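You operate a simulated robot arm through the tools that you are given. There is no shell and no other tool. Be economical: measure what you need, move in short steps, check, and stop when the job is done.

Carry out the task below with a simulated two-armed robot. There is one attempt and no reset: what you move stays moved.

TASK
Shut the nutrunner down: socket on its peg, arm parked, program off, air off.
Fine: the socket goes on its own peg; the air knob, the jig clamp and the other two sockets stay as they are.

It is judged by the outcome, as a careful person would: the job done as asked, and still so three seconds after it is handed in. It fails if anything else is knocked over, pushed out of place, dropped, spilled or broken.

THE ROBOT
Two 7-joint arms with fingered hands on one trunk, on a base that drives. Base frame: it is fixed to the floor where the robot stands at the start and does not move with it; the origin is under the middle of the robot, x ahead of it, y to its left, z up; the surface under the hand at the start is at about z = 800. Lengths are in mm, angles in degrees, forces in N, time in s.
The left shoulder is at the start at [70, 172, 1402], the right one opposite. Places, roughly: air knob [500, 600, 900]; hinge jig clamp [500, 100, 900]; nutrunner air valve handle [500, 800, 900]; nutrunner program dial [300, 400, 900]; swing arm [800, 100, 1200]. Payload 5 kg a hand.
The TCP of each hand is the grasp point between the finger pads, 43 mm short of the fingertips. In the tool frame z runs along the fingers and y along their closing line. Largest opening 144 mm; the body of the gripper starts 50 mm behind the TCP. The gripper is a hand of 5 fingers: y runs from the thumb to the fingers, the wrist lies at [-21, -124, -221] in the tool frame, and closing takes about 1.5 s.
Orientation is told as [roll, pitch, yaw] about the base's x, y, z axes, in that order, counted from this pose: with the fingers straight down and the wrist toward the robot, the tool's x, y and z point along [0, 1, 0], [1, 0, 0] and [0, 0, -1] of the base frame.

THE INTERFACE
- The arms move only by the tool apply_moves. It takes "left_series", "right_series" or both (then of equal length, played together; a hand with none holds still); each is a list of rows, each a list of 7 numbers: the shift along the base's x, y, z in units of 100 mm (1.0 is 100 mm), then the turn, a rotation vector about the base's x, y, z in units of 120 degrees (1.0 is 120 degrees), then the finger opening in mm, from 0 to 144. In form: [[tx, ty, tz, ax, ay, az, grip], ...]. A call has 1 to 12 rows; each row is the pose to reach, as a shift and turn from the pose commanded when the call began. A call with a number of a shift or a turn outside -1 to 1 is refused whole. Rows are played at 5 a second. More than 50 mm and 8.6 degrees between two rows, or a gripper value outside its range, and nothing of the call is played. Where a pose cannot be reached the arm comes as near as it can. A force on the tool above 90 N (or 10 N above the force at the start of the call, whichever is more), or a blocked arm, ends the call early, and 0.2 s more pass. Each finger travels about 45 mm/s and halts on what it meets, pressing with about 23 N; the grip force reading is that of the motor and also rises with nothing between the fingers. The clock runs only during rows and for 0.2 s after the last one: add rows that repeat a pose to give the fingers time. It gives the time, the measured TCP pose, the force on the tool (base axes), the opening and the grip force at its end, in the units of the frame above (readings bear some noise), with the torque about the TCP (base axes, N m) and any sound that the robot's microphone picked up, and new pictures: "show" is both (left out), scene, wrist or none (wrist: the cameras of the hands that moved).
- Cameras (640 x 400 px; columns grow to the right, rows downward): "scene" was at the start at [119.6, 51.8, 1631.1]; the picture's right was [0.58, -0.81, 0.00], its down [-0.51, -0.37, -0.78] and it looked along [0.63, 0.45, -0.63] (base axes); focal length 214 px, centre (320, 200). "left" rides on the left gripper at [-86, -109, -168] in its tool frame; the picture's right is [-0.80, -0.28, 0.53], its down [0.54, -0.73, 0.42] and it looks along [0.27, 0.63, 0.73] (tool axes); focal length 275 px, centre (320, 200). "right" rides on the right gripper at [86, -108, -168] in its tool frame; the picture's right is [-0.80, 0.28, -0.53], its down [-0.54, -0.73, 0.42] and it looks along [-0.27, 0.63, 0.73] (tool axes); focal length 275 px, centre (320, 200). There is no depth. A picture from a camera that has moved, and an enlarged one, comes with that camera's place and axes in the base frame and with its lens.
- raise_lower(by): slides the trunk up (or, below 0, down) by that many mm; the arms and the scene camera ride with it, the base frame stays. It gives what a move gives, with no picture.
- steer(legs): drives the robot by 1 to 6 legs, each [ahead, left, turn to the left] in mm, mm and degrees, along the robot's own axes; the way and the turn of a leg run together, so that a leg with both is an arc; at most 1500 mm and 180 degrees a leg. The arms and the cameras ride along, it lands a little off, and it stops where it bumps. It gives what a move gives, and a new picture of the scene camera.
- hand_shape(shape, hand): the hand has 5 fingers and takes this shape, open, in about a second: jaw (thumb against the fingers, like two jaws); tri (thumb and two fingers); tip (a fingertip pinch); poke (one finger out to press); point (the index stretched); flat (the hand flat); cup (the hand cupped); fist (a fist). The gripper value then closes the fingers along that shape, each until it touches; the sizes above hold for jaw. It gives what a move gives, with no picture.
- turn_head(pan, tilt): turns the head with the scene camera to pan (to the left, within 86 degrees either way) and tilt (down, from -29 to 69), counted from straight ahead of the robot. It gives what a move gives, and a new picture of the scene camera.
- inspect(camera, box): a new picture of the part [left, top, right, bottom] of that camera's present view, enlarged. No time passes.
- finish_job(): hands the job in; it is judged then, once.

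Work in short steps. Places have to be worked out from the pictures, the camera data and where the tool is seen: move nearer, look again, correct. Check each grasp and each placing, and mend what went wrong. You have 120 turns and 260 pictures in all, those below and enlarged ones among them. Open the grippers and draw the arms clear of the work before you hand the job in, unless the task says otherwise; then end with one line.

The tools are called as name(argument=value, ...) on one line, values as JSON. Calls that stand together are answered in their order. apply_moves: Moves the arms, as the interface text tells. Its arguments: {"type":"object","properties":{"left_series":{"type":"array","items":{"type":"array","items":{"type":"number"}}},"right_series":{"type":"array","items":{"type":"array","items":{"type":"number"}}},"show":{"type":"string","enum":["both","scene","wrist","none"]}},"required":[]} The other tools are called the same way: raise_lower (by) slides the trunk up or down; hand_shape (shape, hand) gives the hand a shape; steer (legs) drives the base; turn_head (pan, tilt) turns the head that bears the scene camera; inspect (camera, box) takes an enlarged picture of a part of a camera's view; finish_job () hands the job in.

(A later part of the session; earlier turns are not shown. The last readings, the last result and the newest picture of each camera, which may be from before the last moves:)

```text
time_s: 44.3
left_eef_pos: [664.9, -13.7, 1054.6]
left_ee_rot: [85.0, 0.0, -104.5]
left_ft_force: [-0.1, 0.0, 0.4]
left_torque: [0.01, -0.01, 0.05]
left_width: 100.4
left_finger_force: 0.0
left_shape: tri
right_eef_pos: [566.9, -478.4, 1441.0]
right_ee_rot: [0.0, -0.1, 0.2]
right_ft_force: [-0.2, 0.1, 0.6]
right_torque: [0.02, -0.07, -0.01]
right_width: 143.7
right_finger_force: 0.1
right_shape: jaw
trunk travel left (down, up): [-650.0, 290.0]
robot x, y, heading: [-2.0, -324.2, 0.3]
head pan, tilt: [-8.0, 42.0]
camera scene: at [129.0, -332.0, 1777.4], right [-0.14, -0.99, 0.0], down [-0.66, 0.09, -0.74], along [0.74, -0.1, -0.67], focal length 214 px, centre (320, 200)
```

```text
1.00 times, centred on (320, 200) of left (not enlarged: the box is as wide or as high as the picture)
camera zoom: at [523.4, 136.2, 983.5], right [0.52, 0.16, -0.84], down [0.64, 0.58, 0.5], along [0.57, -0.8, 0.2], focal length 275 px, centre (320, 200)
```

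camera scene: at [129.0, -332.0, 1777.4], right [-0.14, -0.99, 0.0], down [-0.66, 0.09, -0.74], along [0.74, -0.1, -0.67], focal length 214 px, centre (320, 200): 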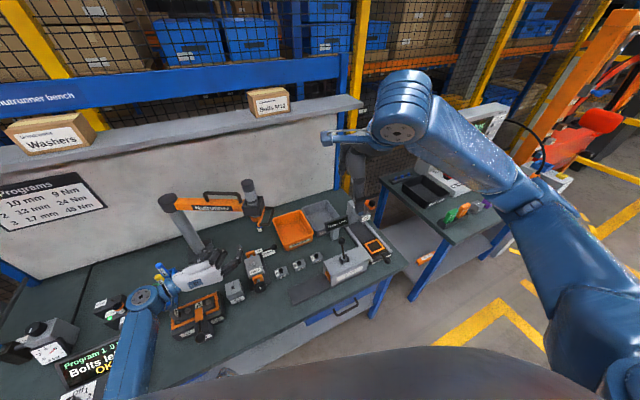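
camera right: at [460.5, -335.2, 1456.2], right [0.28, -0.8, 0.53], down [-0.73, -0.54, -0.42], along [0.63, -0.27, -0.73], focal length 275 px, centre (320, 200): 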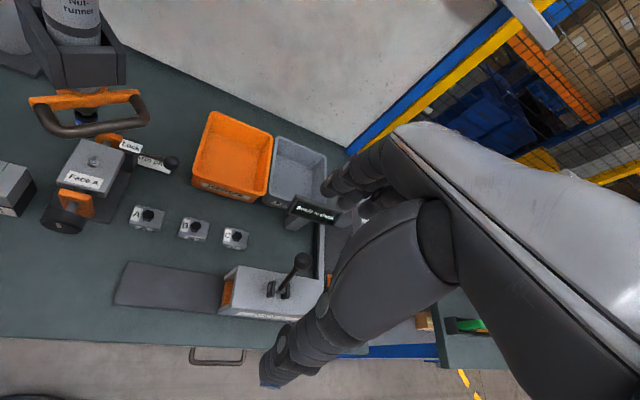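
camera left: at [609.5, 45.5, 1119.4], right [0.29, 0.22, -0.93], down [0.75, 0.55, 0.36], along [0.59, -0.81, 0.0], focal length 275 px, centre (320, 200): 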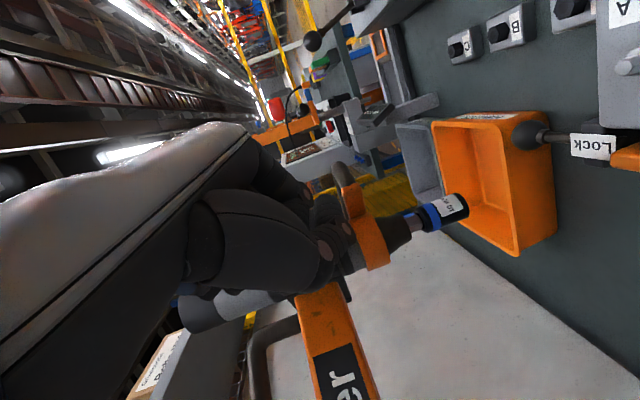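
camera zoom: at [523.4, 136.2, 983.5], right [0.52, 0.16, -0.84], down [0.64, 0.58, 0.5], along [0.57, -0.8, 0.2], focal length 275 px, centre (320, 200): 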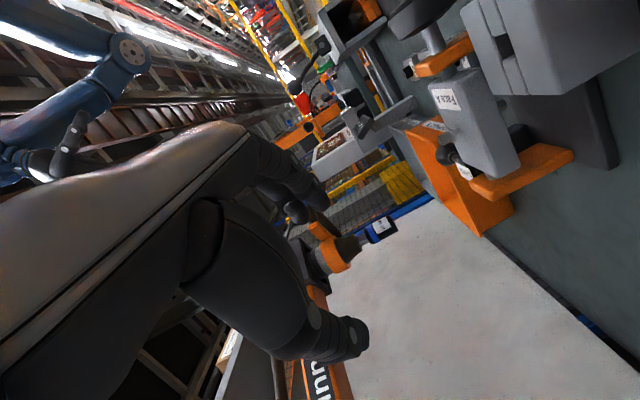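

I move to the pre-grasp, about 90 mm short of the socket.

apply_moves(left_series=[[0.2, -0.33, -0.12, 0, 0, 0, 80], [0.42, -0.67, -0.25, 0, 0, 0, 80], [0.64, -1.0, -0.36, 0, 0, 0, 80]], show="both")

inspect(camera="left", box=[240, 160, 480, 360])

inspect(camera="scene", box=[180, 170, 310, 290])

```text
time_s: 45.1
left_eef_pos: [708.6, -81.0, 1027.2]
left_ee_rot: [84.7, -0.2, -104.6]
left_ft_force: [-0.9, 0.1, 0.3]
left_torque: [-0.01, -0.01, -0.04]
left_width: 80.0
left_finger_force: 0.1
left_shape: tri
left hand out of reach, approached as far as the arm can: row 3
right_eef_pos: [570.8, -477.7, 1438.6]
right_ee_rot: [0.1, 0.1, 0.2]
right_ft_force: [0.4, 0.1, 0.3]
right_torque: [-0.01, 0.0, 0.03]
right_width: 143.7
right_finger_force: 0.0
right_shape: jaw
trunk travel left (down, up): [-650.0, 290.0]
robot x, y, heading: [-1.5, -322.5, 0.2]
head pan, tilt: [-8.0, 42.0]
camera scene: at [134.7, -331.2, 1776.8], right [-0.14, -0.99, 0.0], down [-0.66, 0.09, -0.74], along [0.74, -0.1, -0.67], focal length 214 px, centre (320, 200)
camera left: at [566.8, 69.7, 958.1], right [0.51, 0.16, -0.84], down [0.64, 0.58, 0.5], along [0.57, -0.8, 0.2], focal length 275 px, centre (320, 200)
```

scene: 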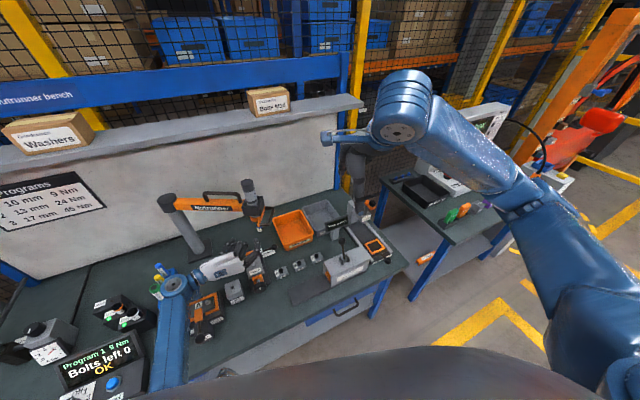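
left: 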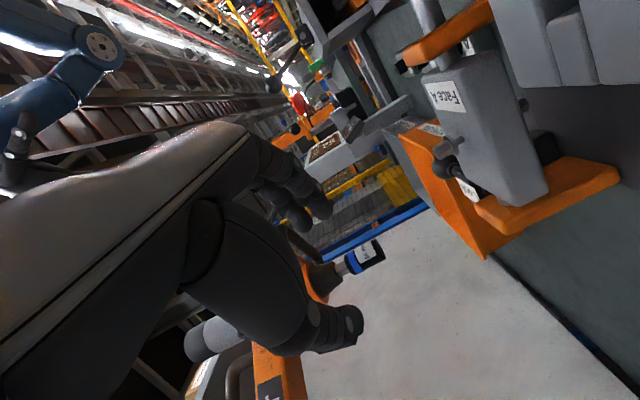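

```text
2.00 times, centred on (360, 260) of left
camera zoom: at [566.8, 69.7, 958.1], right [0.51, 0.16, -0.84], down [0.64, 0.58, 0.5], along [0.57, -0.8, 0.2], focal length 551 px, centre (240, 80)
```

zoom: 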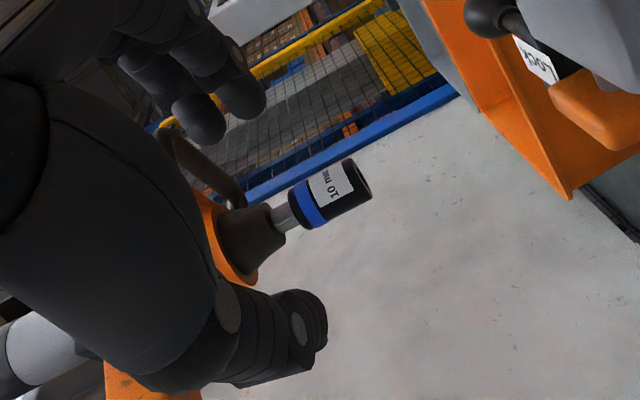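

```text
3.33 times, centred on (245, 230) of scene
camera zoom: at [134.7, -331.2, 1776.8], right [-0.14, -0.99, 0.0], down [-0.66, 0.09, -0.74], along [0.74, -0.1, -0.67], focal length 715 px, centre (570, 100)
```

zoom: 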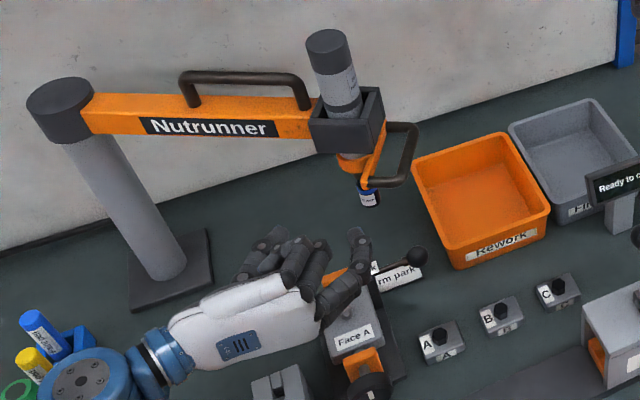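

The reach limit comes from the wrist with the shoulder so high. I back the hand off, and lower the trunk in two steps while lifting the hand the same amount.

apply_moves(left_series=[[-0.35, 0.2, 0.1, 0, 0, 0, 80], [-0.7, 0.3, 0.4, 0, 0, 0, 80], [-0.7, 0.35, 0.8, 0, 0, 0, 80], [-0.7, 0.35, 1.0, 0, 0, 0, 80]], show="none")

raise_lower(by=-100)

apply_moves(left_series=[[0, 0, 0.4, 0, 0, 0, 80], [0, 0, 0.8, 0, 0, 0, 80], [0, 0, 1.0, 0, 0, 0, 80]], show="none")

raise_lower(by=-100)

apply_moves(left_series=[[0.25, -0.2, 0, 0, 0, 0, 80], [0.5, -0.4, 0, 0, 0, 0, 80], [0.7, -0.55, 0, 0, 0, 0, 80], [0.85, -0.7, 0, 0, 0, 0, 80]], show="both")

```text
time_s: 46.1
left_eef_pos: [638.2, -45.9, 1126.0]
left_ee_rot: [84.9, -0.1, -104.5]
left_ft_force: [0.1, -0.3, 0.2]
left_torque: [-0.01, -0.02, 0.0]
left_width: 80.4
left_finger_force: 0.0
left_shape: tri
right_eef_pos: [570.9, -478.7, 1439.2]
right_ee_rot: [0.0, -0.1, 0.2]
right_ft_force: [0.0, -0.1, -0.2]
right_torque: [0.02, -0.01, 0.0]
right_width: 143.9
right_finger_force: 0.0
right_shape: jaw
trunk travel left (down, up): [-650.0, 290.0]
robot x, y, heading: [0.3, -322.2, 0.1]
head pan, tilt: [-8.0, 42.0]
```

```text
time_s: 47.5
left_eef_pos: [638.6, -46.5, 1025.9]
left_ee_rot: [85.0, 0.0, -104.6]
left_ft_force: [0.2, 0.2, 1.2]
left_torque: [0.02, -0.01, -0.01]
left_width: 80.4
left_finger_force: 0.1
left_shape: tri
right_eef_pos: [570.1, -478.3, 1339.3]
right_ee_rot: [0.0, -0.1, 0.2]
right_ft_force: [-0.4, 0.2, 0.3]
right_torque: [0.0, -0.03, 0.0]
right_width: 143.7
right_finger_force: 0.0
right_shape: jaw
trunk travel left (down, up): [-550.0, 390.0]
robot x, y, heading: [0.5, -318.4, 0.2]
head pan, tilt: [-8.0, 42.0]
```

```text
time_s: 48.3
left_eef_pos: [636.7, -47.6, 1125.7]
left_ee_rot: [84.9, -0.1, -104.6]
left_ft_force: [0.3, 0.2, 0.1]
left_torque: [-0.01, -0.01, 0.01]
left_width: 80.1
left_finger_force: 0.1
left_shape: tri
right_eef_pos: [570.9, -478.4, 1338.9]
right_ee_rot: [0.1, 0.1, 0.3]
right_ft_force: [0.4, -0.3, -0.3]
right_torque: [0.01, 0.01, -0.02]
right_width: 144.3
right_finger_force: 0.1
right_shape: jaw
trunk travel left (down, up): [-550.0, 390.0]
robot x, y, heading: [0.9, -319.4, 0.3]
head pan, tilt: [-8.0, 42.0]
```

```text
time_s: 49.6
left_eef_pos: [636.3, -47.5, 1025.8]
left_ee_rot: [84.8, -0.1, -104.7]
left_ft_force: [-0.4, 0.4, -0.1]
left_torque: [0.0, 0.01, -0.01]
left_width: 80.1
left_finger_force: 0.0
left_shape: tri
right_eef_pos: [571.1, -478.3, 1240.3]
right_ee_rot: [0.0, 0.1, 0.2]
right_ft_force: [-0.3, -0.5, -0.3]
right_torque: [-0.03, 0.0, 0.02]
right_width: 144.1
right_finger_force: 0.1
right_shape: jaw
trunk travel left (down, up): [-450.0, 490.0]
robot x, y, heading: [3.9, -320.1, 0.2]
head pan, tilt: [-8.0, 42.0]
```

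```text
time_s: 50.6
left_eef_pos: [724.2, -118.1, 1027.9]
left_ee_rot: [85.0, -0.1, -104.6]
left_ft_force: [-1.1, 0.1, 0.1]
left_torque: [-0.01, 0.0, 0.0]
left_width: 80.2
left_finger_force: 0.0
left_shape: tri
right_eef_pos: [572.3, -479.3, 1237.2]
right_ee_rot: [0.0, 0.1, 0.2]
right_ft_force: [0.2, -0.5, -1.1]
right_torque: [0.0, 0.01, 0.02]
right_width: 143.8
right_finger_force: 0.1
right_shape: jaw
trunk travel left (down, up): [-450.0, 490.0]
robot x, y, heading: [2.0, -322.1, 0.1]
head pan, tilt: [-8.0, 42.0]
camera scene: at [134.9, -332.5, 1576.7], right [-0.14, -0.99, 0.0], down [-0.66, 0.09, -0.74], along [0.74, -0.1, -0.67], focal length 214 px, centre (320, 200)
camera left: at [581.8, 33.0, 955.8], right [0.52, 0.16, -0.84], down [0.64, 0.58, 0.5], along [0.57, -0.8, 0.2], focal length 275 px, centre (320, 200)
```

scene: 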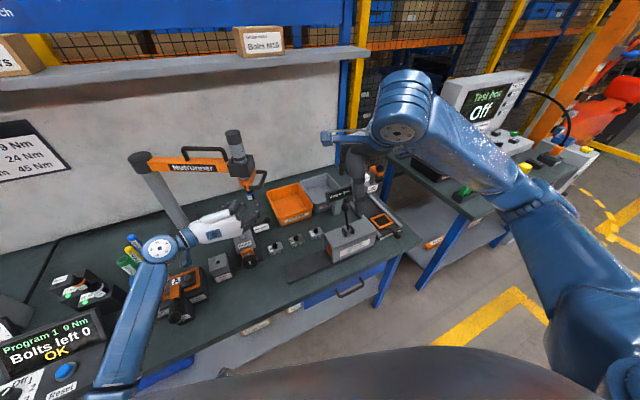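
left: 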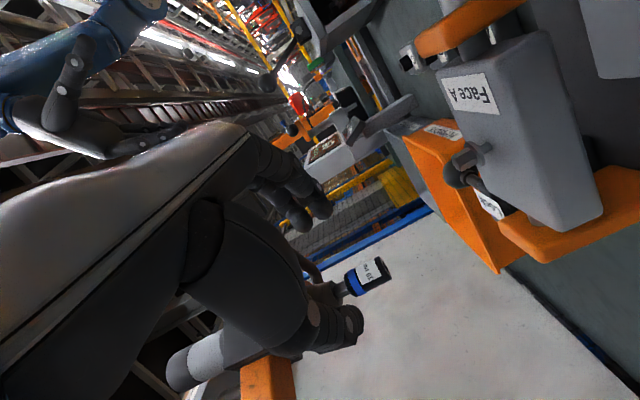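

In tool coordinates the socket is at (-6, -5, 103). I advance about 93 mm with the hand kept low, so it passes under the handle plate.

apply_moves(left_series=[[0.2, 0, -0.1, 0, 0, 0, 80], [0.4, -0.05, -0.16, 0, 0, 0, 80], [0.6, -0.1, -0.16, 0, 0, 0, 80], [0.8, -0.16, -0.16, 0, 0, 0, 80], [0.92, -0.2, -0.16, 0, 0, 0, 80]], show="both")

inspect(camera="left", box=[220, 160, 460, 360])

inspect(camera="scene", box=[180, 120, 310, 270])

```text
time_s: 51.8
left_eef_pos: [814.6, -134.2, 1008.7]
left_ee_rot: [84.9, -0.1, -104.5]
left_ft_force: [-4.7, 14.4, -5.3]
left_torque: [-0.86, -0.61, -0.68]
left_width: 80.4
left_finger_force: 0.0
left_shape: tri
right_eef_pos: [570.8, -474.9, 1238.7]
right_ee_rot: [-0.1, 0.1, 0.3]
right_ft_force: [0.7, 0.8, -0.4]
right_torque: [-0.02, 0.04, 0.0]
right_width: 143.7
right_finger_force: 0.0
right_shape: jaw
trunk travel left (down, up): [-450.0, 490.0]
robot x, y, heading: [-1.9, -325.3, 0.1]
head pan, tilt: [-8.0, 42.0]
camera scene: at [134.5, -328.8, 1576.7], right [-0.13, -0.99, 0.0], down [-0.66, 0.09, -0.74], along [0.74, -0.1, -0.67], focal length 214 px, centre (320, 200)
camera left: at [672.2, 16.6, 938.2], right [0.52, 0.16, -0.84], down [0.64, 0.59, 0.5], along [0.57, -0.79, 0.2], focal length 275 px, centre (320, 200)
```

scene: 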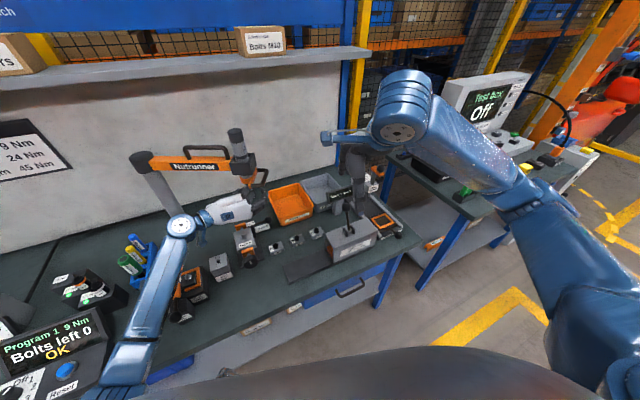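
left: 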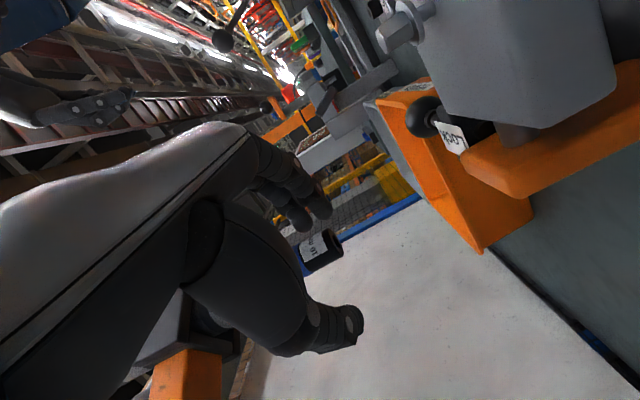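

```text
2.00 times, centred on (340, 260) of left
camera zoom: at [672.2, 16.6, 938.2], right [0.52, 0.16, -0.84], down [0.64, 0.59, 0.5], along [0.57, -0.79, 0.2], focal length 551 px, centre (280, 80)
```

zoom: 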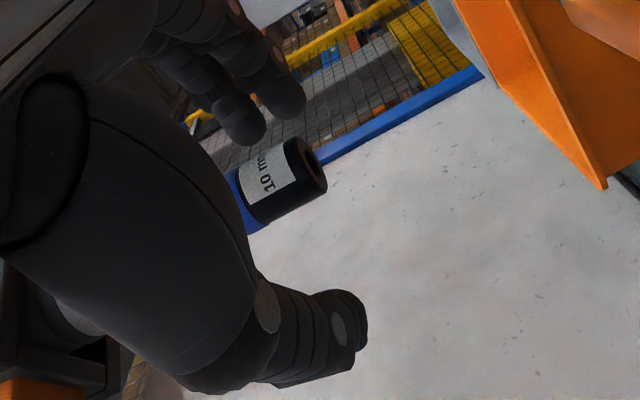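

```text
2.67 times, centred on (245, 195) of scene
camera zoom: at [134.5, -328.8, 1576.7], right [-0.13, -0.99, 0.0], down [-0.66, 0.09, -0.74], along [0.74, -0.1, -0.67], focal length 572 px, centre (520, 213)
```

zoom: 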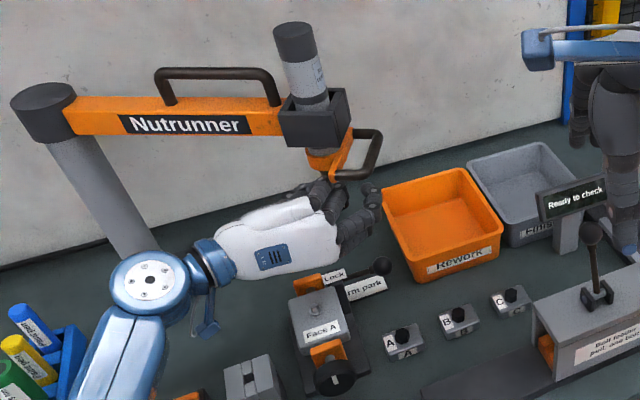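

There's a 14 N sideways contact pushing the hand left. I ease left and back a little and read the force again.

apply_moves(left_series=[[-0.05, 0.08, 0, 0, 0, 0, 80], [-0.05, 0.12, 0, 0, 0, 0, 80]], show="wrist")

inspect(camera="scene", box=[225, 150, 285, 220])

inspect(camera="right", box=[0, 0, 640, 400])

```text
time_s: 52.4
left_eef_pos: [808.9, -126.5, 1011.0]
left_ee_rot: [85.0, -0.2, -104.7]
left_ft_force: [0.5, 0.0, -1.2]
left_torque: [0.01, -0.04, -0.02]
left_width: 80.4
left_finger_force: 0.0
left_shape: tri
right_eef_pos: [571.0, -478.6, 1238.7]
right_ee_rot: [0.0, 0.0, 0.3]
right_ft_force: [0.4, 0.5, -0.1]
right_torque: [0.0, -0.02, -0.03]
right_width: 143.8
right_finger_force: 0.2
right_shape: jaw
trunk travel left (down, up): [-450.0, 490.0]
robot x, y, heading: [3.6, -323.3, 0.1]
head pan, tilt: [-8.0, 42.0]
camera left: at [667.7, 24.2, 939.9], right [0.52, 0.16, -0.84], down [0.64, 0.58, 0.5], along [0.57, -0.8, 0.2], focal length 275 px, centre (320, 200)
```

left: 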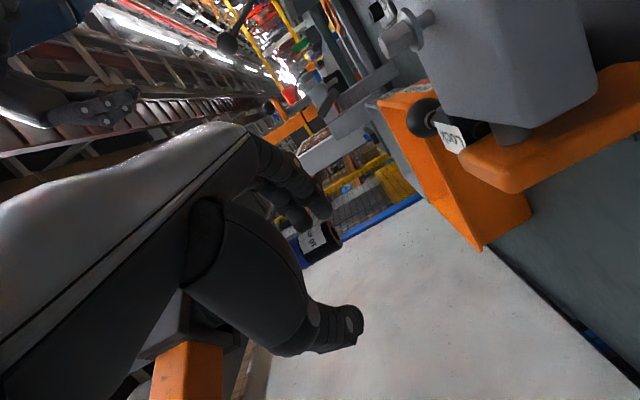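

```text
5.71 times, centred on (255, 185) of scene
camera zoom: at [133.9, -331.7, 1577.0], right [-0.14, -0.99, 0.0], down [-0.66, 0.09, -0.74], along [0.74, -0.1, -0.67], focal length 1226 px, centre (691, 286)
```

zoom: 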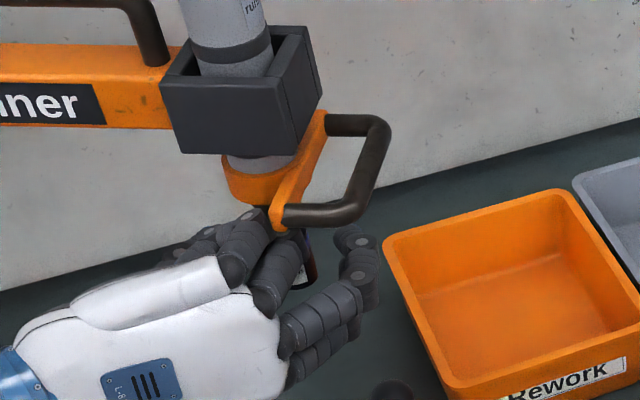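

```text
1.00 times, centred on (320, 200) of right (not enlarged: the box is as wide or as high as the picture)
camera zoom: at [462.3, -392.9, 1406.3], right [0.29, -0.8, 0.53], down [-0.72, -0.54, -0.42], along [0.63, -0.27, -0.73], focal length 275 px, centre (320, 200)
```

zoom: 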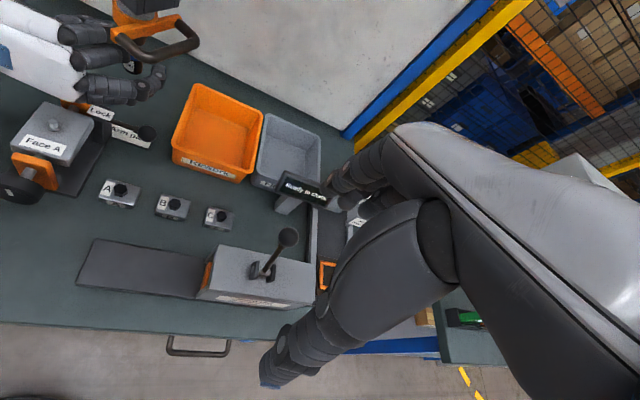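

No contact now, and the socket sits between the thumb and the index and middle fingers. I close.

apply_moves(left_series=[[0, 0, 0, 0, 0, 0, 55], [0, 0, 0, 0, 0, 0, 40], [0, 0, 0, 0, 0, 0, 25], [0, 0, 0, 0, 0, 0, 15], [0, 0, 0, 0, 0, 0, 15], [0, 0, 0, 0, 0, 0, 15], [0, 0, 0, 0, 0, 0, 15], [0, 0, 0, 0, 0, 0, 15]], show="wrist")

inspect(camera="scene", box=[225, 120, 285, 220])

inspect(camera="left", box=[220, 160, 460, 360])

```text
time_s: 54.2
left_eef_pos: [808.6, -127.6, 1009.9]
left_ee_rot: [84.9, -0.1, -104.7]
left_ft_force: [-3.3, -17.0, 0.8]
left_torque: [-0.29, -0.14, -0.59]
left_width: 17.0
left_finger_force: 0.0
left_shape: tri
right_eef_pos: [570.2, -480.2, 1237.8]
right_ee_rot: [0.2, 0.0, 0.2]
right_ft_force: [-0.1, 1.0, 0.3]
right_torque: [-0.01, 0.01, -0.02]
right_width: 144.0
right_finger_force: 0.0
right_shape: jaw
trunk travel left (down, up): [-450.0, 490.0]
robot x, y, heading: [-1.6, -320.2, 0.2]
head pan, tilt: [-8.0, 42.0]
camera left: at [666.9, 22.9, 940.1], right [0.52, 0.16, -0.84], down [0.64, 0.58, 0.5], along [0.57, -0.8, 0.2], focal length 275 px, centre (320, 200)
```

left: 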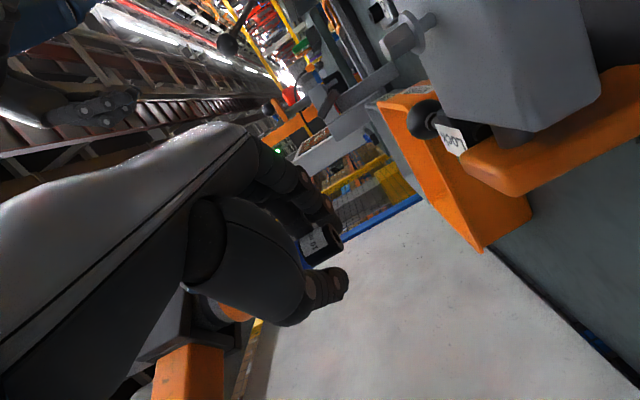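

```text
4.00 times, centred on (255, 170) of scene
camera zoom: at [133.3, -334.4, 1576.9], right [-0.14, -0.99, 0.0], down [-0.66, 0.09, -0.74], along [0.74, -0.1, -0.67], focal length 858 px, centre (580, 320)
```

zoom: 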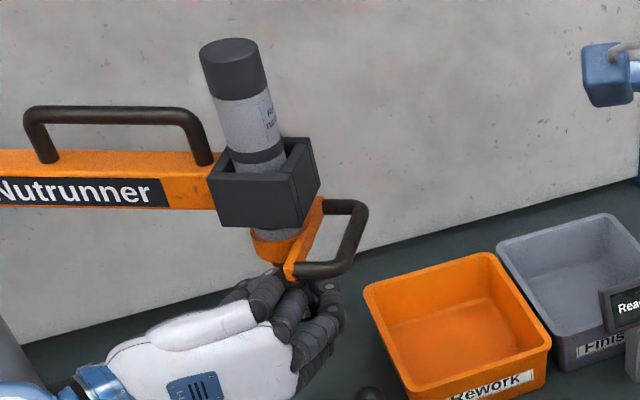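

```text
2.00 times, centred on (340, 260) of left
camera zoom: at [666.9, 22.9, 940.1], right [0.52, 0.16, -0.84], down [0.64, 0.58, 0.5], along [0.57, -0.8, 0.2], focal length 551 px, centre (280, 80)
```

zoom: 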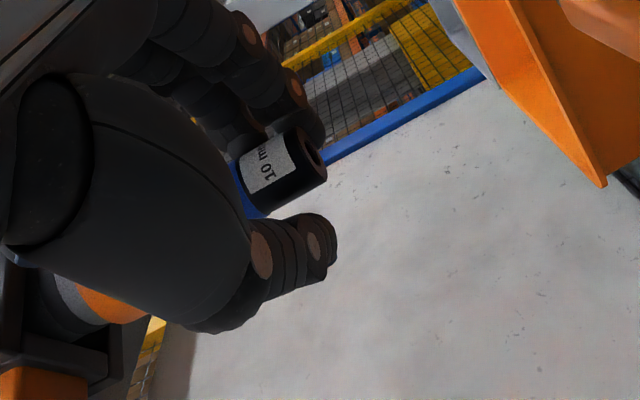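

The fingers touch the socket from the right but the thumb hasn't reached it yet. I close further so the thumb comes in.

apply_moves(left_series=[[0, -0.03, 0, 0, 0, 0, 8], [0, -0.05, 0, 0, 0, 0, 0], [0, -0.05, 0, 0, 0, 0, 0], [0, -0.05, 0, 0, 0, 0, 0], [0, -0.05, 0, 0, 0, 0, 0]], show="wrist")

inspect(camera="left", box=[220, 160, 460, 360])

inspect(camera="scene", box=[225, 120, 285, 220])

```text
time_s: 55.4
left_eef_pos: [809.3, -129.3, 1009.6]
left_ee_rot: [84.8, 0.1, -104.6]
left_ft_force: [-0.6, -2.1, 0.9]
left_torque: [-0.81, -0.47, -0.67]
left_width: 11.5
left_finger_force: 22.9
left_shape: tri
right_eef_pos: [570.2, -478.3, 1238.5]
right_ee_rot: [-0.1, 0.0, 0.2]
right_ft_force: [-0.1, -0.2, -0.3]
right_torque: [0.01, 0.01, 0.0]
right_width: 144.0
right_finger_force: 0.0
right_shape: jaw
trunk travel left (down, up): [-450.0, 490.0]
robot x, y, heading: [-0.7, -324.1, 0.1]
head pan, tilt: [-8.0, 42.0]
camera left: at [668.0, 20.5, 939.4], right [0.52, 0.16, -0.84], down [0.64, 0.58, 0.5], along [0.57, -0.8, 0.2], focal length 275 px, centre (320, 200)
```

left: 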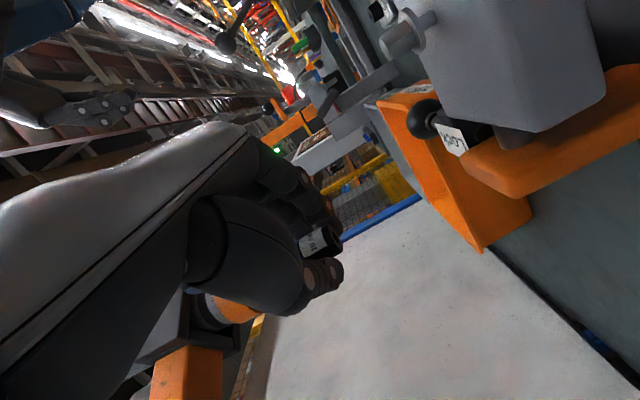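

```text
2.00 times, centred on (340, 260) of left
camera zoom: at [668.0, 20.5, 939.4], right [0.52, 0.16, -0.84], down [0.64, 0.58, 0.5], along [0.57, -0.8, 0.2], focal length 551 px, centre (280, 80)
```

zoom: 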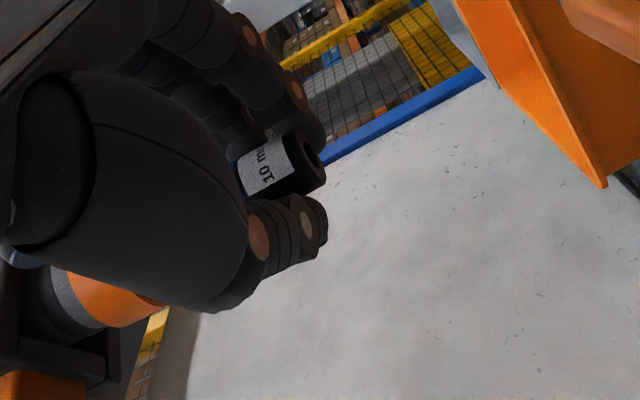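

```text
4.00 times, centred on (255, 170) of scene
camera zoom: at [133.8, -332.2, 1576.9], right [-0.14, -0.99, 0.0], down [-0.66, 0.09, -0.74], along [0.74, -0.1, -0.67], focal length 858 px, centre (580, 320)
```

zoom: 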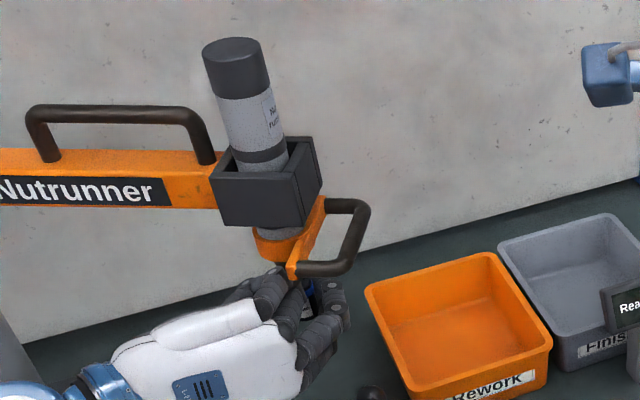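

Gripped, with a grip force of 22.9 N. I pull straight down slowly by 28 mm, which stays above the lock lever.

apply_moves(left_series=[[0, 0, -0.07, 0, 0, 0, 0], [0, 0, -0.14, 0, 0, 0, 0], [0, 0, -0.21, 0, 0, 0, 0], [0, 0, -0.28, 0, 0, 0, 0], [0, 0, -0.28, 0, 0, 0, 0]], show="wrist")

inspect(camera="left", box=[220, 160, 460, 360])

inspect(camera="scene", box=[225, 120, 285, 220])

```text
time_s: 56.6
left_eef_pos: [810.0, -129.0, 981.8]
left_ee_rot: [84.9, -0.2, -104.6]
left_ft_force: [1.9, -3.3, 4.3]
left_torque: [-0.83, -0.31, -0.54]
left_width: 11.9
left_finger_force: 22.9
left_shape: tri
right_eef_pos: [571.5, -478.5, 1238.0]
right_ee_rot: [0.1, 0.0, 0.3]
right_ft_force: [0.4, 0.2, -0.5]
right_torque: [0.0, -0.03, 0.02]
right_width: 143.8
right_finger_force: 0.0
right_shape: jaw
trunk travel left (down, up): [-450.0, 490.0]
robot x, y, heading: [-1.4, -322.9, 0.4]
head pan, tilt: [-8.0, 42.0]
camera left: at [668.1, 20.4, 910.8], right [0.52, 0.16, -0.84], down [0.64, 0.58, 0.5], along [0.57, -0.8, 0.2], focal length 275 px, centre (320, 200)
```

left: 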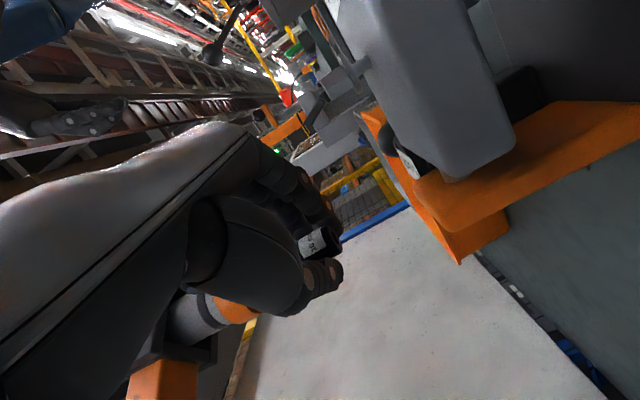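

```text
2.00 times, centred on (340, 260) of left
camera zoom: at [668.1, 20.4, 910.8], right [0.52, 0.16, -0.84], down [0.64, 0.58, 0.5], along [0.57, -0.8, 0.2], focal length 551 px, centre (280, 80)
```

zoom: 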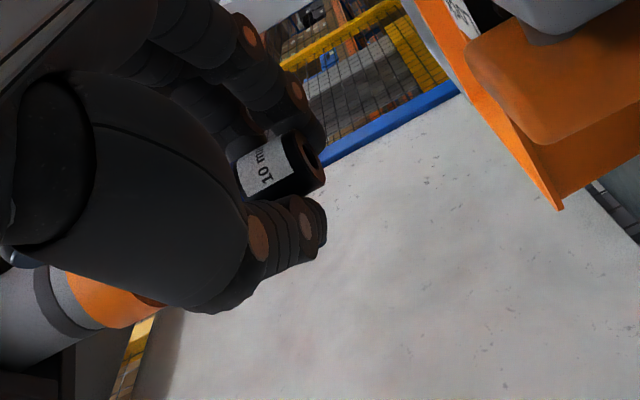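

```text
4.00 times, centred on (255, 170) of scene
camera zoom: at [133.7, -332.5, 1576.9], right [-0.14, -0.99, 0.0], down [-0.66, 0.09, -0.74], along [0.74, -0.1, -0.67], focal length 858 px, centre (580, 320)
```

zoom: 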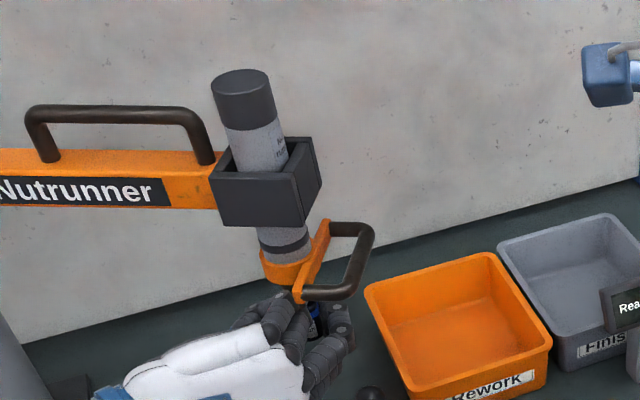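

The spindle slides down in its bracket with only about 4 N, so I need to hold the tool up with the other hand. I bring the socket back up and turn the right hand to point left, thumb above and fingers below, so it can hook under the pull handle.

apply_moves(left_series=[[0, 0, 0.07, 0, 0, 0, 0], [0, 0, 0.14, 0, 0, 0, 0], [0, 0, 0.21, 0, 0, 0, 0], [0, 0, 0.28, 0, 0, 0, 0], [0, 0, 0.28, 0, 0, 0, 0], [0, 0, 0.28, 0, 0, 0, 0], [0, 0, 0.28, 0, 0, 0, 0], [0, 0, 0.28, 0, 0, 0, 0]], right_series=[[0.05, 0, 0, 0.036, 0.036, -0.036, 144], [0.1, 0, 0, 0.072, 0.072, -0.072, 144], [0.15, 0, 0, 0.108, 0.108, -0.108, 144], [0.2, 0, 0, 0.144, 0.144, -0.144, 144], [0.25, 0, 0, 0.18, 0.18, -0.18, 144], [0.3, 0, 0, 0.217, 0.217, -0.217, 144], [0.35, 0, 0, 0.253, 0.253, -0.253, 144], [0.4, 0, 0, 0.289, 0.289, -0.289, 144]], show="none")

apply_moves(right_series=[[0.05, 0, 0, 0.036, 0.036, -0.036, 100], [0.1, 0, 0, 0.072, 0.072, -0.072, 100], [0.15, 0, 0, 0.108, 0.108, -0.108, 100], [0.2, 0, 0, 0.144, 0.144, -0.144, 100], [0.25, 0, 0, 0.18, 0.18, -0.18, 100], [0.3, 0, 0, 0.217, 0.217, -0.217, 100], [0.35, 0, 0, 0.253, 0.253, -0.253, 100], [0.4, 0, 0, 0.289, 0.289, -0.289, 100]], show="both")

```text
time_s: 58.4
left_eef_pos: [807.3, -130.3, 1008.6]
left_ee_rot: [84.9, 0.0, -104.6]
left_ft_force: [1.5, -0.6, 3.5]
left_torque: [-0.95, -0.41, -0.67]
left_width: 12.1
left_finger_force: 23.4
left_shape: tri
right_eef_pos: [610.5, -479.5, 1239.8]
right_ee_rot: [26.8, 41.9, -26.3]
right_ft_force: [-0.3, 0.3, 0.0]
right_torque: [0.03, 0.05, -0.03]
right_width: 143.9
right_finger_force: 0.0
right_shape: jaw
trunk travel left (down, up): [-450.0, 490.0]
robot x, y, heading: [0.5, -325.2, 0.5]
head pan, tilt: [-8.0, 42.0]
```

```text
time_s: 60.2
left_eef_pos: [807.9, -129.1, 1008.8]
left_ee_rot: [85.0, 0.1, -104.6]
left_ft_force: [1.9, -1.2, 3.1]
left_torque: [-0.97, -0.47, -0.64]
left_width: 11.8
left_finger_force: 22.6
left_shape: tri
right_eef_pos: [651.2, -478.8, 1237.3]
right_ee_rot: [165.9, 89.8, 75.6]
right_ft_force: [-0.5, 0.0, 0.3]
right_torque: [-0.01, -0.01, 0.01]
right_width: 100.3
right_finger_force: 0.2
right_shape: jaw
trunk travel left (down, up): [-450.0, 490.0]
robot x, y, heading: [1.3, -323.6, 0.2]
head pan, tilt: [-8.0, 42.0]
camera scene: at [133.6, -332.3, 1576.9], right [-0.14, -0.99, 0.0], down [-0.66, 0.09, -0.74], along [0.74, -0.1, -0.67], focal length 214 px, centre (320, 200)
camera right: at [737.0, -646.5, 1346.1], right [-0.8, -0.53, -0.29], down [-0.54, 0.42, 0.73], along [-0.27, 0.73, -0.62], focal length 275 px, centre (320, 200)
```

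scene: 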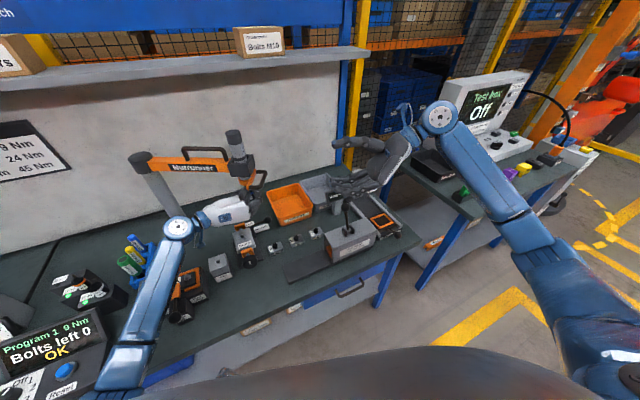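
right: 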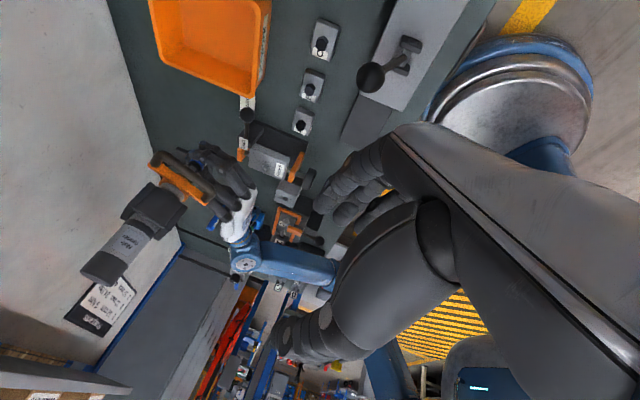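

The orientation is reached, with no issues. I zoom on the handle from both cameras to place its bar.

inspect(camera="right", box=[80, 120, 280, 290])

inspect(camera="scene", box=[220, 120, 290, 220])

```text
2.35 times, centred on (180, 205) of right
camera zoom: at [737.0, -646.5, 1346.1], right [-0.8, -0.53, -0.29], down [-0.54, 0.42, 0.73], along [-0.27, 0.73, -0.62], focal length 648 px, centre (649, 188)
```

zoom: 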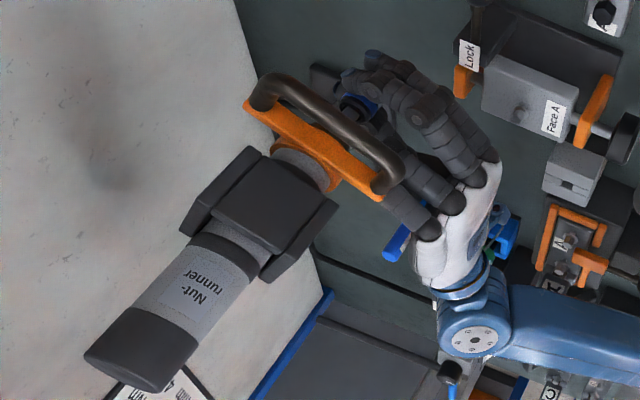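

```text
4.00 times, centred on (255, 170) of scene
camera zoom: at [133.6, -332.3, 1576.9], right [-0.14, -0.99, 0.0], down [-0.66, 0.09, -0.74], along [0.74, -0.1, -0.67], focal length 858 px, centre (580, 320)
```

zoom: 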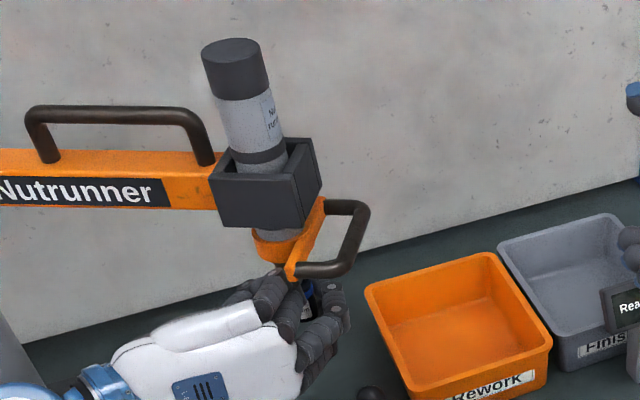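

The handle bar centre is at (817, -208, 1087). I bring the right hand to a pre-hook point at its right, (817, -330, 1087).

apply_moves(right_series=[[0.28, 0.1, -0.25, 0, 0, 0, 64], [0.56, 0.25, -0.5, 0, 0, 0, 64], [0.83, 0.4, -0.75, 0, 0, 0, 64]], show="none")

apply_moves(right_series=[[0.28, 0.3, -0.25, 0, 0, 0, 64], [0.56, 0.6, -0.5, 0, 0, 0, 64], [0.83, 0.95, -0.75, 0, 0, 0, 64]], show="both")

inspect(camera="scene", box=[220, 120, 340, 220])

```text
time_s: 61.0
left_eef_pos: [808.8, -130.2, 1008.1]
left_ee_rot: [84.9, -0.1, -104.7]
left_ft_force: [1.5, -0.8, 2.3]
left_torque: [-0.85, -0.57, -0.57]
left_width: 12.1
left_finger_force: 22.9
left_shape: tri
right_eef_pos: [733.7, -437.9, 1160.8]
right_ee_rot: [123.6, 90.0, 33.6]
right_ft_force: [-0.5, -0.9, 0.5]
right_torque: [-0.03, 0.02, 0.01]
right_width: 64.4
right_finger_force: 0.1
right_shape: jaw
trunk travel left (down, up): [-450.0, 490.0]
robot x, y, heading: [2.6, -322.9, 0.0]
head pan, tilt: [-8.0, 42.0]
```

```text
refused: row 3 steps farther than a row can; nothing moved
```

```text
4.00 times, centred on (280, 170) of scene
camera zoom: at [135.1, -331.4, 1576.8], right [-0.14, -0.99, 0.0], down [-0.66, 0.09, -0.74], along [0.74, -0.1, -0.67], focal length 858 px, centre (480, 320)
```

zoom: 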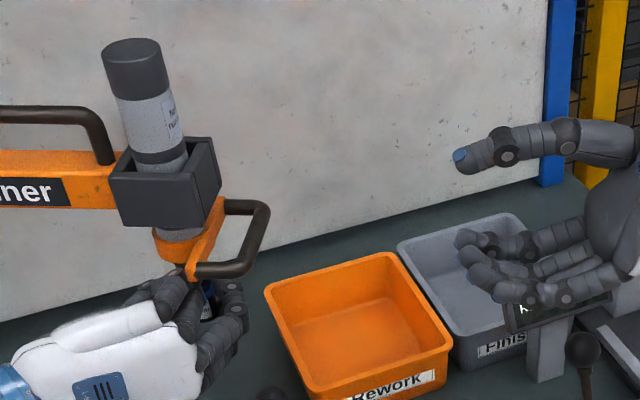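

The hand shape looks right, with thumb above and fingers curling below. I redo the last move in smaller steps.

apply_moves(right_series=[[0.21, 0.24, -0.2, 0, 0, 0, 64], [0.42, 0.48, -0.4, 0, 0, 0, 64], [0.63, 0.72, -0.57, 0, 0, 0, 64], [0.83, 0.98, -0.74, 0, 0, 0, 64]], show="both")

inspect(camera="scene", box=[220, 120, 340, 220])

```text
time_s: 62.0
left_eef_pos: [808.7, -130.5, 1009.0]
left_ee_rot: [84.9, -0.2, -104.7]
left_ft_force: [1.0, -0.9, 2.5]
left_torque: [-0.88, -0.51, -0.59]
left_width: 12.0
left_finger_force: 22.8
left_shape: tri
right_eef_pos: [817.5, -340.4, 1088.8]
right_ee_rot: [102.3, 89.9, 12.3]
right_ft_force: [0.5, 0.2, -0.3]
right_torque: [-0.02, 0.0, 0.01]
right_width: 64.2
right_finger_force: 0.0
right_shape: jaw
trunk travel left (down, up): [-450.0, 490.0]
robot x, y, heading: [0.4, -320.9, -0.1]
head pan, tilt: [-8.0, 42.0]
camera scene: at [134.6, -331.0, 1576.8], right [-0.14, -0.99, 0.0], down [-0.66, 0.09, -0.74], along [0.74, -0.1, -0.67], focal length 214 px, centre (320, 200)
camera right: at [902.9, -508.2, 1196.8], right [-0.8, -0.53, -0.29], down [-0.54, 0.42, 0.72], along [-0.26, 0.73, -0.63], focal length 275 px, centre (320, 200)
```

scene: 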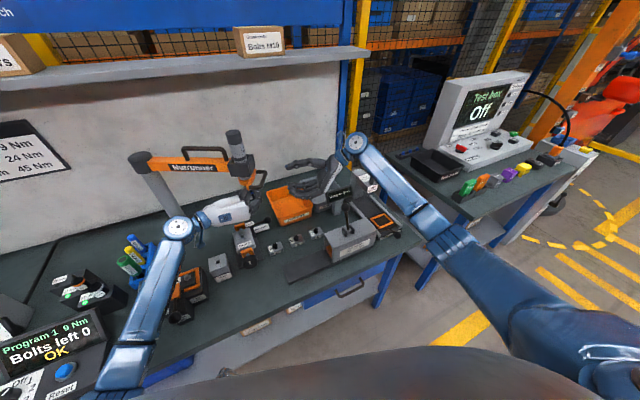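
right: 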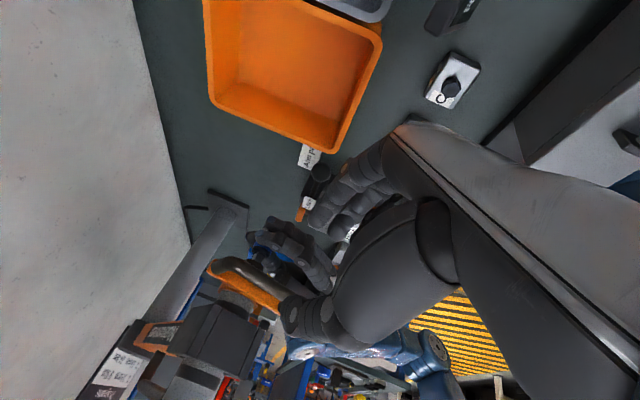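

```text
4.00 times, centred on (280, 170) of scene
camera zoom: at [134.6, -331.0, 1576.8], right [-0.14, -0.99, 0.0], down [-0.66, 0.09, -0.74], along [0.74, -0.1, -0.67], focal length 858 px, centre (480, 320)
```

zoom: 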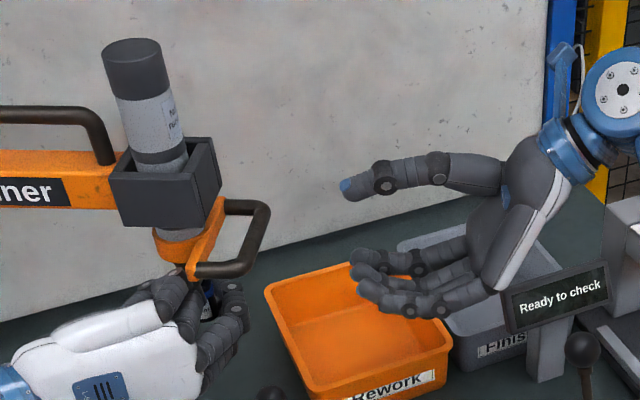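

The right thumb is above bar height and the fingers below it. I advance left to y = -238, slightly raised so the fingers go under the bar but clear of my left fingers.

apply_moves(right_series=[[0, 0.3, 0.08, 0, 0, 0, 64], [0, 0.6, 0.08, 0, 0, 0, 64], [0, 0.85, 0.08, 0, 0, 0, 64], [0, 1.0, 0.08, 0, 0, 0, 64]], show="scene")

inspect(camera="scene", box=[220, 120, 340, 220])

inspect(camera="right", box=[150, 200, 450, 400])

```text
time_s: 63.0
left_eef_pos: [808.1, -130.3, 1009.1]
left_ee_rot: [84.9, -0.1, -104.7]
left_ft_force: [0.7, -1.1, 3.1]
left_torque: [-0.94, -0.5, -0.65]
left_width: 12.0
left_finger_force: 22.7
left_shape: tri
right_eef_pos: [815.9, -240.4, 1097.5]
right_ee_rot: [131.9, 89.8, 41.8]
right_ft_force: [0.9, 0.0, -0.7]
right_torque: [-0.03, 0.0, 0.03]
right_width: 63.9
right_finger_force: 0.0
right_shape: jaw
trunk travel left (down, up): [-450.0, 490.0]
robot x, y, heading: [1.8, -323.4, 0.4]
head pan, tilt: [-8.0, 42.0]
camera scene: at [133.6, -331.8, 1576.9], right [-0.14, -0.99, 0.0], down [-0.66, 0.09, -0.74], along [0.74, -0.1, -0.67], focal length 214 px, centre (320, 200)
```

scene: 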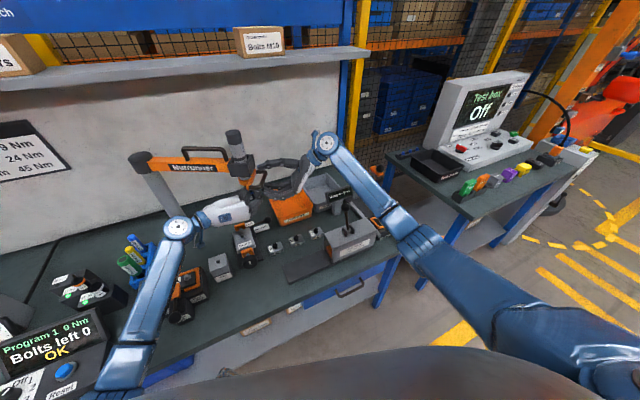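

```text
4.00 times, centred on (280, 170) of scene
camera zoom: at [133.6, -331.8, 1576.9], right [-0.14, -0.99, 0.0], down [-0.66, 0.09, -0.74], along [0.74, -0.1, -0.67], focal length 858 px, centre (480, 320)
```

zoom: 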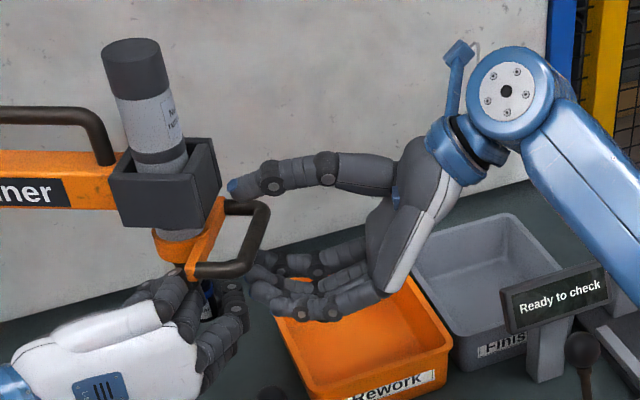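

```text
2.00 times, centred on (300, 300) of right
camera zoom: at [902.1, -408.1, 1205.6], right [-0.8, -0.53, -0.29], down [-0.54, 0.42, 0.73], along [-0.26, 0.73, -0.63], focal length 551 px, centre (360, 0)
```

zoom: 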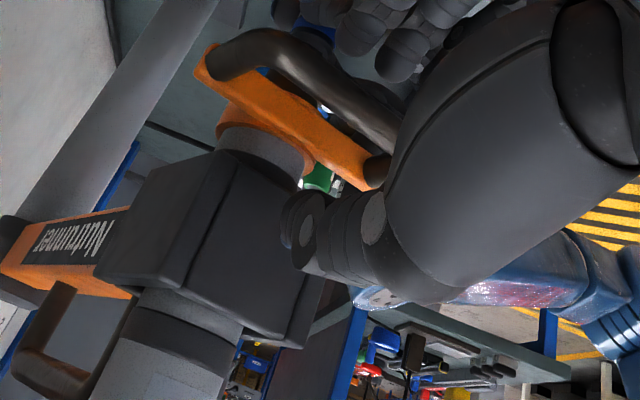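

The bar lies between the right thumb and fingers. I close the right hand on it.

apply_moves(right_series=[[0, 0, 0, 0, 0, 0, 50], [0, 0, 0, 0, 0, 0, 35], [0, 0, 0, 0, 0, 0, 20], [0, 0, 0, 0, 0, 0, 10], [0, 0, 0, 0, 0, 0, 5], [0, 0, 0, 0, 0, 0, 5], [0, 0, 0, 0, 0, 0, 5], [0, 0, 0, 0, 0, 0, 5]], show="none")

inspect(camera="scene", box=[220, 120, 340, 220])

```text
time_s: 64.8
left_eef_pos: [809.5, -130.5, 1008.4]
left_ee_rot: [84.8, 0.1, -104.6]
left_ft_force: [-1.9, 1.0, 8.7]
left_torque: [-0.98, -0.47, -0.55]
left_width: 12.4
left_finger_force: 23.4
left_shape: tri
right_eef_pos: [817.6, -241.3, 1094.2]
right_ee_rot: [-134.9, 90.0, 134.9]
right_ft_force: [-0.9, -9.7, -22.7]
right_torque: [-0.89, -0.28, 0.2]
right_width: 6.7
right_finger_force: 0.1
right_shape: jaw
trunk travel left (down, up): [-450.0, 490.0]
robot x, y, heading: [-0.6, -323.2, 0.3]
head pan, tilt: [-8.0, 42.0]
```

```text
4.00 times, centred on (280, 170) of scene
camera zoom: at [135.3, -333.1, 1576.6], right [-0.14, -0.99, 0.0], down [-0.66, 0.09, -0.74], along [0.74, -0.1, -0.67], focal length 858 px, centre (480, 320)
```

zoom: 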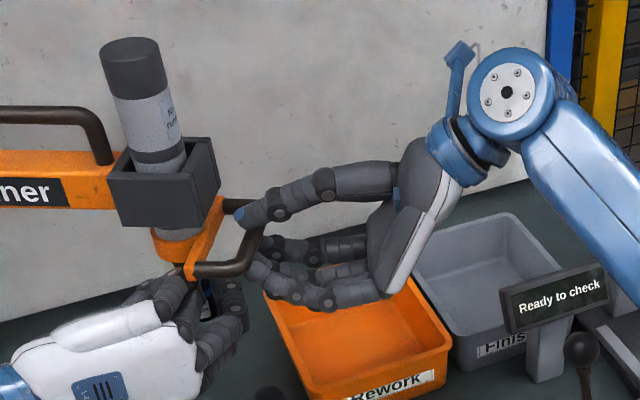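

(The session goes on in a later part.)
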